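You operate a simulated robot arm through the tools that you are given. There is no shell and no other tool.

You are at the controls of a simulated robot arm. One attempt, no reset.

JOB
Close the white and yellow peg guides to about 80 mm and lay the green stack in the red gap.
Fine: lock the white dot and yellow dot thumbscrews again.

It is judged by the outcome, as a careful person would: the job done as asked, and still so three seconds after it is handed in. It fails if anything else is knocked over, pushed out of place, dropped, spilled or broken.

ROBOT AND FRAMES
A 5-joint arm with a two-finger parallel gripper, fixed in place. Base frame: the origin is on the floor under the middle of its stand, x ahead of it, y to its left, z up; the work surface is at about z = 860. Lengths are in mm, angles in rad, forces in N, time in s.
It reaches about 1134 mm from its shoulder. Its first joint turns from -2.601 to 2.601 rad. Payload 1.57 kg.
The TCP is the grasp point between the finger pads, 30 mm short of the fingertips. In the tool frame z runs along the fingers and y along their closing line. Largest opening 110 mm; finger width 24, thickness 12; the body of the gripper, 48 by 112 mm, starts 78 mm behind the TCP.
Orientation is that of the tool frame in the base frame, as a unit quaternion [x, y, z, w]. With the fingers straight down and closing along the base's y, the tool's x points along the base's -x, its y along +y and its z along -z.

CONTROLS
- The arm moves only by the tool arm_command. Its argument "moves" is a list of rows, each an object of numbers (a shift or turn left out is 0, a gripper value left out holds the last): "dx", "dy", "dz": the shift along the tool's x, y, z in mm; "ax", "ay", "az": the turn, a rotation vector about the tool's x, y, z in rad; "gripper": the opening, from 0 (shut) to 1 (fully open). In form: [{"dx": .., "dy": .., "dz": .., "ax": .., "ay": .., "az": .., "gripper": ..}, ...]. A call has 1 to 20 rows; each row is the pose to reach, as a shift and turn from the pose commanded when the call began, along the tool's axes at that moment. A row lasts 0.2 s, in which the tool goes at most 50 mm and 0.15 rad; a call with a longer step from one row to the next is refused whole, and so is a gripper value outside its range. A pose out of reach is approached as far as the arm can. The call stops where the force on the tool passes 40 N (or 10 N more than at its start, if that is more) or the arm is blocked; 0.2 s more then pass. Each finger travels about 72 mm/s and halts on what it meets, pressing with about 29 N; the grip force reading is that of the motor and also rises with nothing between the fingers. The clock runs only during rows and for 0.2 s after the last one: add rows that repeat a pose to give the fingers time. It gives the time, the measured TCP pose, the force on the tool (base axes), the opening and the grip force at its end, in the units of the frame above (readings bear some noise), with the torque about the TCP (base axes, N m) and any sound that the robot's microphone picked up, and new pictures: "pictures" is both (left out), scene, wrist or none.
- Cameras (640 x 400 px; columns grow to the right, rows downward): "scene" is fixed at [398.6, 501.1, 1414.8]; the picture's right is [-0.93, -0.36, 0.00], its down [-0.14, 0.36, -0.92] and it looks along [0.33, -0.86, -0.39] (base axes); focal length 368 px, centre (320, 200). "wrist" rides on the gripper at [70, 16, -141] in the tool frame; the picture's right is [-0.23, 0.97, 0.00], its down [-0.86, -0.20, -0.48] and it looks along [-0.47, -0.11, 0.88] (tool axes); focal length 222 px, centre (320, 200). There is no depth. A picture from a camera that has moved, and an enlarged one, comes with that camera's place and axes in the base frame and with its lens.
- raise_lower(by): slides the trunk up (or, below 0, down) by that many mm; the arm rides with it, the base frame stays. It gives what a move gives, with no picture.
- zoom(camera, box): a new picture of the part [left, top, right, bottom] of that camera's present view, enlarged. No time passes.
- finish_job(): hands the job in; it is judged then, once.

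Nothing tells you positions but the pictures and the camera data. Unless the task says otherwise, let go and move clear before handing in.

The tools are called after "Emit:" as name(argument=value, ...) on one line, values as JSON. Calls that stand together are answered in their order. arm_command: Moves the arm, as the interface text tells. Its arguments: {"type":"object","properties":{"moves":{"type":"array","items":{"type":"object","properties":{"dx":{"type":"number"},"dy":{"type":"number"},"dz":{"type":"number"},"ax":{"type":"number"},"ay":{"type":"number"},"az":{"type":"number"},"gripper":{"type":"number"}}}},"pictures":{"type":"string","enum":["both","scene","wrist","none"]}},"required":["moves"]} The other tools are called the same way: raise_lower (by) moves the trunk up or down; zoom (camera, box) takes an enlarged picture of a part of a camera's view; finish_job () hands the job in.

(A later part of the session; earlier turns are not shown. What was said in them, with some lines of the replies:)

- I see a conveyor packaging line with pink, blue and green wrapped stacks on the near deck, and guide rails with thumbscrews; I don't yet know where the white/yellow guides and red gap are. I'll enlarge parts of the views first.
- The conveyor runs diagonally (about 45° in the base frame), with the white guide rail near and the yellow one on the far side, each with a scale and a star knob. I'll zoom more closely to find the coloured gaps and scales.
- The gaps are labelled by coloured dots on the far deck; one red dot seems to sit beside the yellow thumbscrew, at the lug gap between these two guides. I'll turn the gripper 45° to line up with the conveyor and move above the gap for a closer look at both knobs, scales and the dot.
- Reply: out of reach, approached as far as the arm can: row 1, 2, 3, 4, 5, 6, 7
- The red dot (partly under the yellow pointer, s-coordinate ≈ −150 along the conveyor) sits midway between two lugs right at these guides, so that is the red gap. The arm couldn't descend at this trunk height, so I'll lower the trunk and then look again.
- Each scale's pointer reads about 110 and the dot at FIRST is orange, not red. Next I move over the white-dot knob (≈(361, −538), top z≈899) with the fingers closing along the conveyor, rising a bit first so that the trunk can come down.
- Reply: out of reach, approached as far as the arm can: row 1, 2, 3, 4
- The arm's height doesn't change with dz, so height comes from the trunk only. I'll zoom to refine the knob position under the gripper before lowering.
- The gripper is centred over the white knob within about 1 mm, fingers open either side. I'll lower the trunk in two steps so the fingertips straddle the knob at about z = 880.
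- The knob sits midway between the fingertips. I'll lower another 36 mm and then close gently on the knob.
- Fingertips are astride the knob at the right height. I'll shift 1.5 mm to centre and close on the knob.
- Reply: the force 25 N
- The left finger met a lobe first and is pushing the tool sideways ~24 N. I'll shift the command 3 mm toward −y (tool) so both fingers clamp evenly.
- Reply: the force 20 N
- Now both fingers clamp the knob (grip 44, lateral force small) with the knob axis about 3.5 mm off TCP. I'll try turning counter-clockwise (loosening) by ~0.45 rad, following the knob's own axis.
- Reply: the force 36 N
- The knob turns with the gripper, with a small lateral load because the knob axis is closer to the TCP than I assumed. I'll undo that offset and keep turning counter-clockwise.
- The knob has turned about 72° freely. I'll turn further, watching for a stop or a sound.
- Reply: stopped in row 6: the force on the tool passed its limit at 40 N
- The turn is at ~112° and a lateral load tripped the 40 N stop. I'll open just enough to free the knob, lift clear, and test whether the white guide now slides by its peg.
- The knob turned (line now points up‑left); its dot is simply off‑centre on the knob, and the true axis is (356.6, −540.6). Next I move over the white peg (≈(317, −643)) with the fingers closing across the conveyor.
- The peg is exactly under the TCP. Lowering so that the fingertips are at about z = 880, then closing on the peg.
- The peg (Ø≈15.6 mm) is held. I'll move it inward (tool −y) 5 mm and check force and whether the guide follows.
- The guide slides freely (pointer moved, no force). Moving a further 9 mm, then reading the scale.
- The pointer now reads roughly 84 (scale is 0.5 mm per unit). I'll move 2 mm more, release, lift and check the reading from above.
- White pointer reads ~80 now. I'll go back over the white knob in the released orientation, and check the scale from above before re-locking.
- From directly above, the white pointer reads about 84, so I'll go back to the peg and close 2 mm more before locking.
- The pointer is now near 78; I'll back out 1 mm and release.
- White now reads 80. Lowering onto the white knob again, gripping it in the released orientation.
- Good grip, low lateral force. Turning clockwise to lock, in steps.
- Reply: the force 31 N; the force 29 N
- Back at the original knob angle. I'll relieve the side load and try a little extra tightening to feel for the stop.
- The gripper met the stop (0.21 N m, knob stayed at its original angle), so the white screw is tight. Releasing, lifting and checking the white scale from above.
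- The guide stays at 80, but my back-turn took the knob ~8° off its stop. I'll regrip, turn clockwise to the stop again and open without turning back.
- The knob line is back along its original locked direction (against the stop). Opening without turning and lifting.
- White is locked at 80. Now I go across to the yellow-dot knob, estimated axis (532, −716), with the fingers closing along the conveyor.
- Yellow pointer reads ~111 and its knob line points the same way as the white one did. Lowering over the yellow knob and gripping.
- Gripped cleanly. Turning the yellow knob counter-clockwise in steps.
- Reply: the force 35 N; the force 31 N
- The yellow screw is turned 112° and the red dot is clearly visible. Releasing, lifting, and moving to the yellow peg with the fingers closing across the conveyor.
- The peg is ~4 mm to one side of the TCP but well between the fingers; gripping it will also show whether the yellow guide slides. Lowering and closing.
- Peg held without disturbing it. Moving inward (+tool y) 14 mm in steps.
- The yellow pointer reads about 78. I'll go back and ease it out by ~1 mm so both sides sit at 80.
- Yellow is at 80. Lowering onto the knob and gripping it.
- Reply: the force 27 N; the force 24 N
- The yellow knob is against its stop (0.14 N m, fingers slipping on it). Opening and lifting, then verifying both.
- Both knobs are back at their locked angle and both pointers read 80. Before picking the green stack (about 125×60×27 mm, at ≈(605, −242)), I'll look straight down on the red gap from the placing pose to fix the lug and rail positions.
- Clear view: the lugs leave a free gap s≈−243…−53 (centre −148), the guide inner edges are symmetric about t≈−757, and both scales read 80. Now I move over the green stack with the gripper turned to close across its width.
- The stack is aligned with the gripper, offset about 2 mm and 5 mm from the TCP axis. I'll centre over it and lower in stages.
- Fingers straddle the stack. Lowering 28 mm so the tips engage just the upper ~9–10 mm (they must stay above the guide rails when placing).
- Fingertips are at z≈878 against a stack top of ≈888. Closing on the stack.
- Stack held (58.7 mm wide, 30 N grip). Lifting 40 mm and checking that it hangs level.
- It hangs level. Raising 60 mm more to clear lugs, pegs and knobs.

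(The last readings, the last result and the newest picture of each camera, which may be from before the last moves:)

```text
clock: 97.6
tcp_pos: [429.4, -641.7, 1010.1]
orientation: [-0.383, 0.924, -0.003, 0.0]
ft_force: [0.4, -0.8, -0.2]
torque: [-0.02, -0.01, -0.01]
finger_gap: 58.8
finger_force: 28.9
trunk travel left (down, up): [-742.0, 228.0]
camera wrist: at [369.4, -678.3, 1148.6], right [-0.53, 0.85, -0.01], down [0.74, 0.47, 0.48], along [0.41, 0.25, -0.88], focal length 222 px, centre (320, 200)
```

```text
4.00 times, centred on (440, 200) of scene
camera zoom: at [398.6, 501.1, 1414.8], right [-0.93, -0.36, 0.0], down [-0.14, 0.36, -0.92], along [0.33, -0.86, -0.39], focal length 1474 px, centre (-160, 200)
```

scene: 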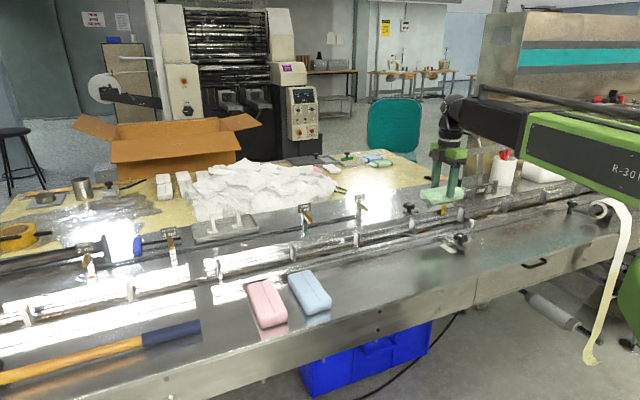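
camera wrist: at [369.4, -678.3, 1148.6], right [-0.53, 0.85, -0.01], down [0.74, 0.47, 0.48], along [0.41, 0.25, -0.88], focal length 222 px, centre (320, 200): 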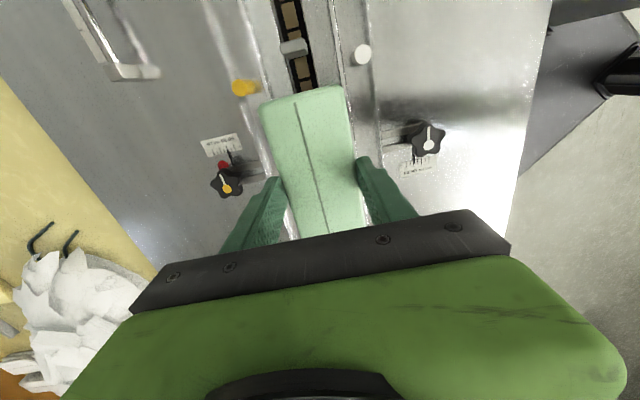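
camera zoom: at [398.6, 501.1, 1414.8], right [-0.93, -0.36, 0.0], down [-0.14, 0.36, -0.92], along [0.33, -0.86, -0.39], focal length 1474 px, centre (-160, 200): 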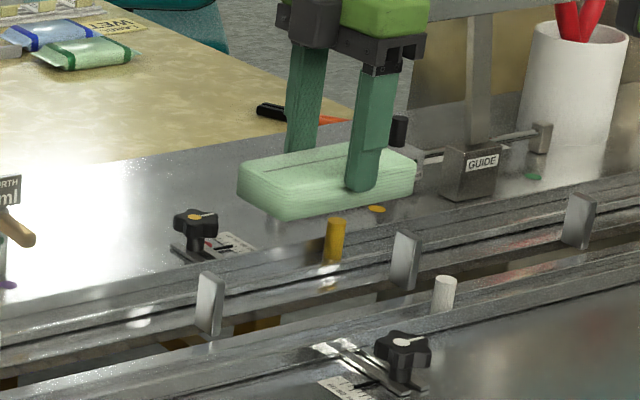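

The stack is aligned over the red gap, centred between lugs and guides. Lowering 80 mm, then checking.

Emit:
raise_lower(by=-80)

Emit:
zoom(camera="wrist", box=[160, 0, 480, 200])

Emit:
zoom(camera="scene", box=[390, 190, 480, 250])

```text
clock: 98.7
tcp_pos: [430.6, -641.8, 927.9]
orientation: [-0.383, 0.924, -0.003, 0.0]
ft_force: [-0.1, 0.5, -0.3]
torque: [0.01, 0.0, 0.0]
finger_gap: 58.7
finger_force: 28.9
trunk travel left (down, up): [-662.0, 308.0]
```

```text
2.00 times, centred on (320, 100) of wrist
camera zoom: at [369.5, -678.2, 1068.6], right [-0.53, 0.85, -0.01], down [0.74, 0.47, 0.48], along [0.41, 0.25, -0.88], focal length 444 px, centre (320, 400)
```

zoom: 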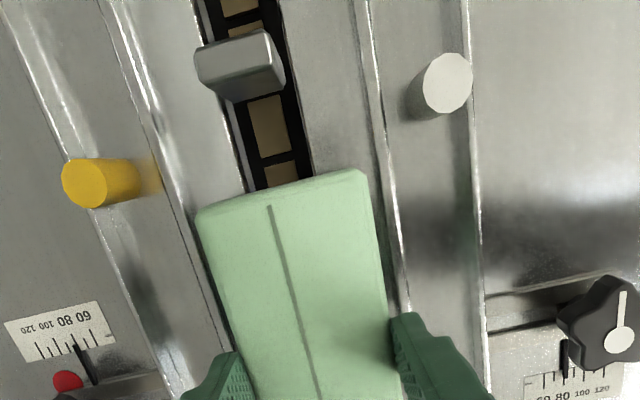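

```text
6.67 times, centred on (435, 220) of scene
camera zoom: at [398.6, 501.1, 1414.8], right [-0.93, -0.36, 0.0], down [-0.14, 0.36, -0.92], along [0.33, -0.86, -0.39], focal length 2456 px, centre (-447, 67)
```

zoom: 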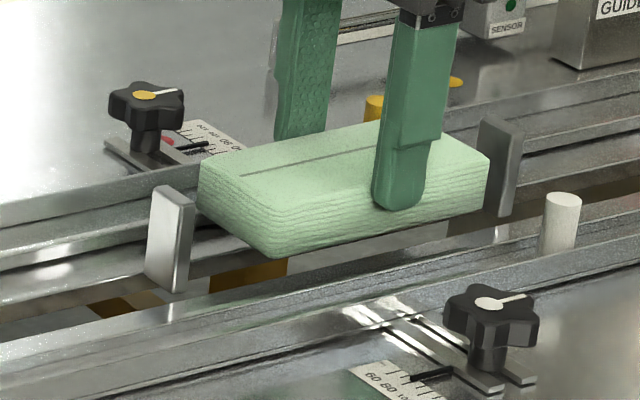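

Stack is between the two lugs. A small 1 mm centring shift, then lowering further in small steps while watching the vertical force.

Emit:
arm_command(moves=[{"dy": -1.2}, {"dy": -1.2}], pictures="none")

Emit:
raise_lower(by=-14)

Emit:
zoom(camera="scene", box=[390, 190, 480, 250])

Emit:
zoom(camera="wrist", box=[160, 60, 480, 260])

```text
clock: 99.3
tcp_pos: [430.6, -640.9, 928.1]
orientation: [-0.383, 0.924, -0.003, 0.001]
ft_force: [-0.2, 0.4, -0.2]
torque: [-0.02, -0.01, 0.02]
finger_gap: 58.7
finger_force: 29.5
trunk travel left (down, up): [-662.0, 308.0]
```

```text
clock: 100.0
tcp_pos: [431.0, -641.5, 914.4]
orientation: [-0.382, 0.924, -0.003, 0.001]
ft_force: [0.1, -0.4, -0.2]
torque: [0.01, 0.0, 0.04]
finger_gap: 58.7
finger_force: 29.1
trunk travel left (down, up): [-648.0, 322.0]
```

```text
6.67 times, centred on (435, 220) of scene
camera zoom: at [398.6, 501.1, 1414.8], right [-0.93, -0.36, 0.0], down [-0.14, 0.36, -0.92], along [0.33, -0.86, -0.39], focal length 2456 px, centre (-447, 67)
```

zoom: 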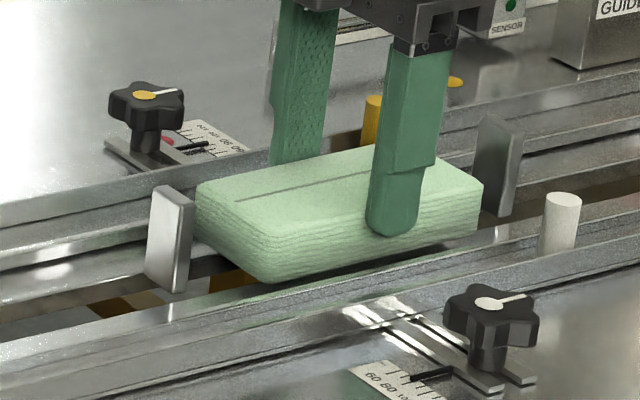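

```text
2.00 times, centred on (320, 160) of wrist
camera zoom: at [370.3, -679.1, 1054.6], right [-0.53, 0.85, -0.01], down [0.74, 0.47, 0.48], along [0.41, 0.25, -0.88], focal length 444 px, centre (320, 280)
```

zoom: 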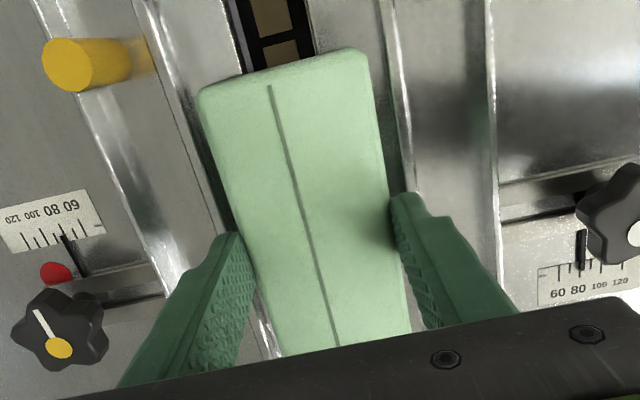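

Emit:
raise_lower(by=-4)

Emit:
raise_lower(by=-2)

Emit:
zoom(camera="scene", box=[390, 190, 480, 250])

```text
clock: 100.5
tcp_pos: [430.5, -641.4, 910.9]
orientation: [-0.383, 0.924, -0.003, 0.0]
ft_force: [-0.5, -0.4, -0.9]
torque: [0.0, -0.02, -0.02]
finger_gap: 58.9
finger_force: 29.5
trunk travel left (down, up): [-644.0, 326.0]
```

```text
clock: 101.0
tcp_pos: [430.6, -641.8, 908.7]
orientation: [-0.383, 0.924, -0.002, 0.002]
ft_force: [1.6, -1.7, 6.5]
torque: [0.31, -0.23, -0.07]
finger_gap: 58.7
finger_force: 28.6
trunk travel left (down, up): [-642.0, 328.0]
```

```text
6.67 times, centred on (435, 220) of scene
camera zoom: at [398.6, 501.1, 1414.8], right [-0.93, -0.36, 0.0], down [-0.14, 0.36, -0.92], along [0.33, -0.86, -0.39], focal length 2456 px, centre (-447, 67)
```

zoom: 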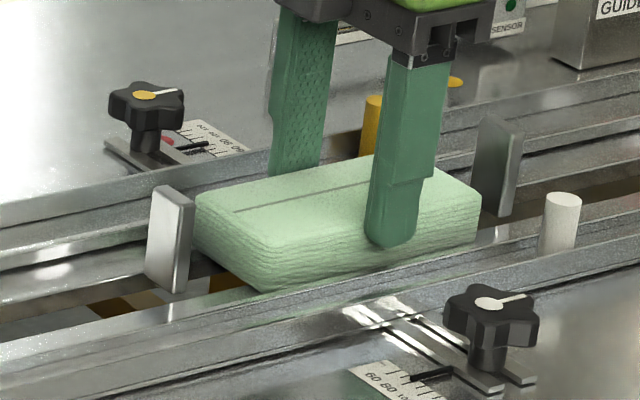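

Contact felt (6.5 N upward) at the same height as on the deck, so the stack rests on the bed. Opening just a few mm to release.

Emit:
arm_command(moves=[{"gripper": 0.56}, {"gripper": 0.58}, {"gripper": 0.6}, {"gripper": 0.6}], pictures="wrist")

Emit:
zoom(camera="wrist", box=[160, 60, 480, 260])

Emit:
zoom(camera="scene", box=[390, 190, 480, 250])

```text
clock: 102.0
tcp_pos: [430.3, -642.2, 908.6]
orientation: [-0.382, 0.924, -0.002, 0.0]
ft_force: [0.3, 0.3, 0.0]
torque: [0.03, 0.02, 0.0]
finger_gap: 66.1
finger_force: 0.1
trunk travel left (down, up): [-642.0, 328.0]
camera wrist: at [370.3, -679.1, 1048.6], right [-0.53, 0.85, -0.01], down [0.74, 0.47, 0.48], along [0.41, 0.25, -0.88], focal length 222 px, centre (320, 200)
```

wrist: 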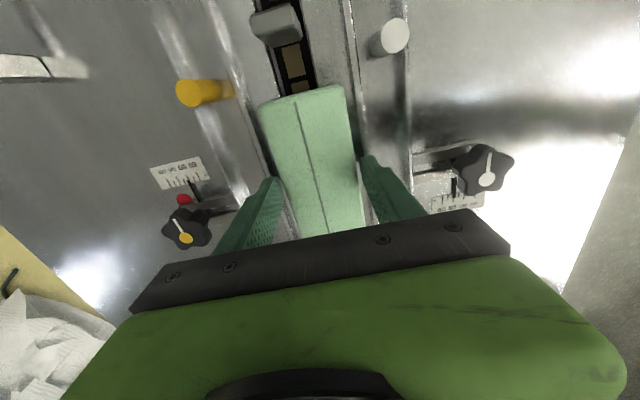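

```text
2.00 times, centred on (320, 160) of wrist
camera zoom: at [370.3, -679.1, 1048.6], right [-0.53, 0.85, -0.01], down [0.74, 0.47, 0.48], along [0.41, 0.25, -0.88], focal length 444 px, centre (320, 280)
```

zoom: 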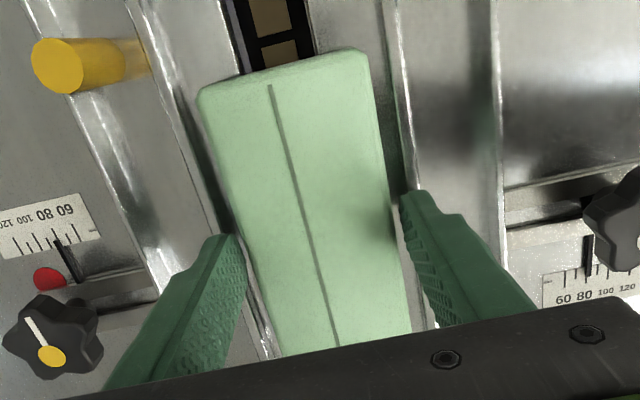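

```text
6.67 times, centred on (435, 220) of scene
camera zoom: at [398.6, 501.1, 1414.8], right [-0.93, -0.36, 0.0], down [-0.14, 0.36, -0.92], along [0.33, -0.86, -0.39], focal length 2456 px, centre (-447, 67)
```

zoom: 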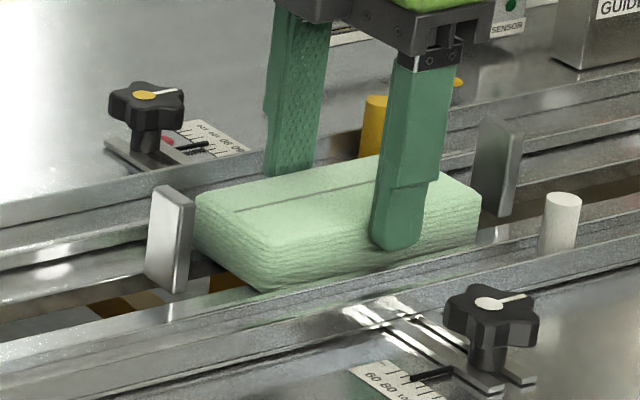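

The stack stays put, fingers are free. Raising clear and then backing away to inspect everything.

Emit:
raise_lower(by=15)

Emit:
raise_lower(by=150)

Emit:
zoom(camera="wrist", box=[160, 60, 480, 260])

Emit:
zoom(camera="scene", box=[380, 180, 500, 260])

```text
clock: 102.6
tcp_pos: [430.3, -642.1, 923.1]
orientation: [-0.383, 0.924, -0.002, 0.0]
ft_force: [0.0, -0.1, 0.4]
torque: [-0.02, -0.02, -0.02]
finger_gap: 66.1
finger_force: 0.1
trunk travel left (down, up): [-657.0, 313.0]
```

```text
clock: 104.4
tcp_pos: [431.4, -642.0, 1074.1]
orientation: [-0.383, 0.924, -0.003, 0.0]
ft_force: [-0.1, -0.2, -0.1]
torque: [-0.02, 0.0, 0.02]
finger_gap: 66.0
finger_force: 0.1
trunk travel left (down, up): [-807.0, 163.0]
```

```text
2.00 times, centred on (320, 160) of wrist
camera zoom: at [370.3, -679.1, 1213.5], right [-0.53, 0.85, -0.01], down [0.74, 0.47, 0.48], along [0.41, 0.25, -0.88], focal length 444 px, centre (320, 280)
```

zoom: 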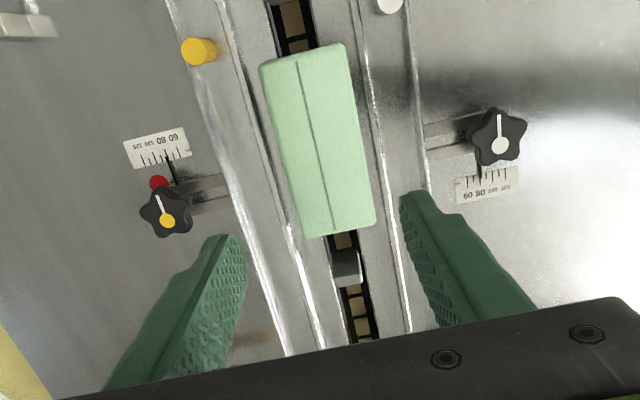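

```text
5.00 times, centred on (440, 220) of scene
camera zoom: at [398.6, 501.1, 1414.8], right [-0.93, -0.36, 0.0], down [-0.14, 0.36, -0.92], along [0.33, -0.86, -0.39], focal length 1842 px, centre (-280, 100)
```

zoom: 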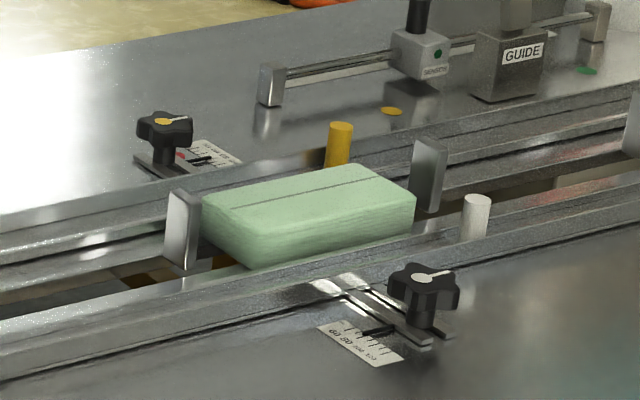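

The stack lies in the red gap, both pointers read 80 and both knob lines are back at the locked direction. I'll raise the arm further away and take a final overall look.

Emit:
raise_lower(by=90)

Emit:
arm_command(moves=[{"dx": 20, "dy": 40}, {"dx": 40, "dy": 80}, {"dx": 60, "dy": 120}, {"dx": 70, "dy": 150}, {"dx": 70, "dy": 150}], pictures="both")

Emit:
zoom(camera="scene", box=[380, 180, 500, 260])

```text
clock: 105.6
tcp_pos: [431.8, -641.9, 1163.2]
orientation: [-0.383, 0.924, -0.003, 0.001]
ft_force: [0.1, -0.5, -0.1]
torque: [0.02, 0.01, 0.01]
finger_gap: 66.1
finger_force: 0.0
trunk travel left (down, up): [-897.0, 73.0]
```

```text
clock: 106.8
tcp_pos: [275.0, -585.4, 1162.6]
orientation: [-0.383, 0.924, -0.002, 0.001]
ft_force: [0.4, -0.4, -0.1]
torque: [0.0, 0.0, -0.01]
finger_gap: 65.7
finger_force: 0.1
trunk travel left (down, up): [-897.0, 73.0]
camera wrist: at [214.3, -622.5, 1303.5], right [-0.53, 0.85, -0.01], down [0.74, 0.47, 0.48], along [0.41, 0.25, -0.88], focal length 222 px, centre (320, 200)
```

scene: 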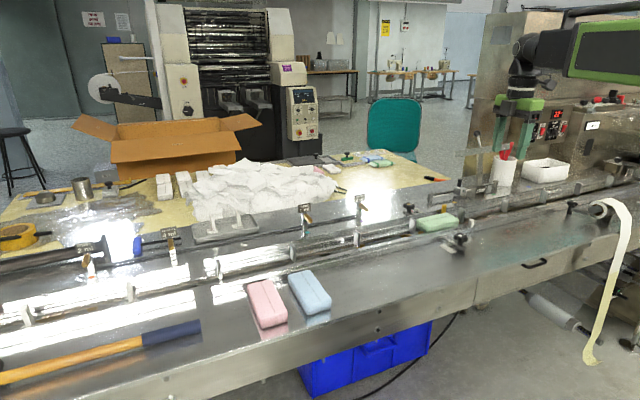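
wrist: 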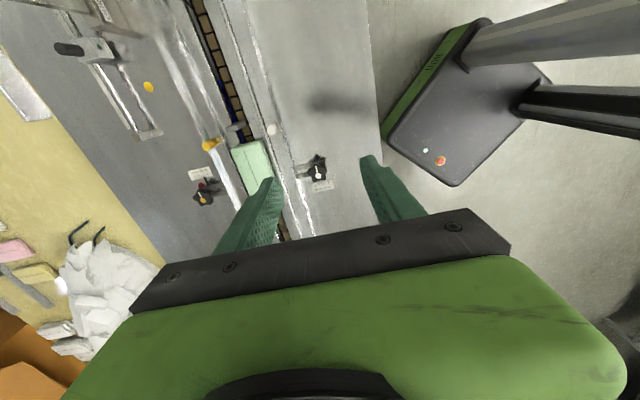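

```text
5.00 times, centred on (440, 220) of scene
camera zoom: at [398.6, 501.1, 1414.8], right [-0.93, -0.36, 0.0], down [-0.14, 0.36, -0.92], along [0.33, -0.86, -0.39], focal length 1842 px, centre (-280, 100)
```

zoom: 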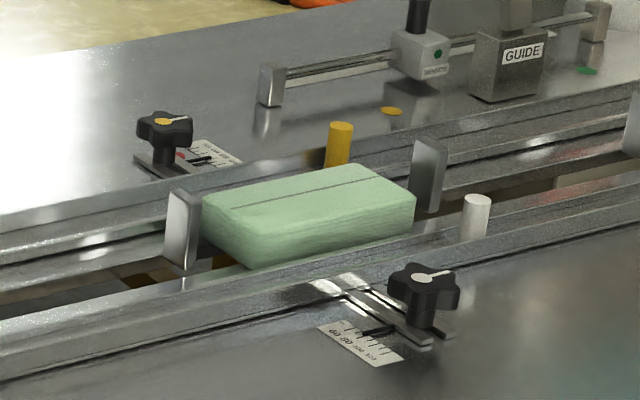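

The green stack lies flat in the red gap between the two lugs. Both guides read about 80, both thumbscrews are back against their stops, nothing else looks disturbed, and the arm is clear, so I'm handing in the job.

Emit:
finish_job()

```text
The job is handed in.
```

The white and yellow peg guides are closed to about 80 mm on their scales. Both thumbscrews are locked again, and the green stack lies flat in the red gap between its two lugs.

- **Guides:** before the final locking, both scales read about 80.5 from above. They still looked the same in the last pictures.
- **Thumbscrews:** I loosened each by about 112° and then turned it clockwise until it met its stop. Both indicator lines point the same way they did at the start. I did not push on the pegs afterwards to test the lock.
- **Red gap:** I took this to be the gap beside the red dot next to the yellow thumbscrew. The reddish dot further along, at FIRST, looked orange.
- **Green stack:** it was set down gently until it touched the bed, and it did not move when the gripper let go.

Nothing else looked moved in the final pictures. The arm was raised clear before I handed the job in.
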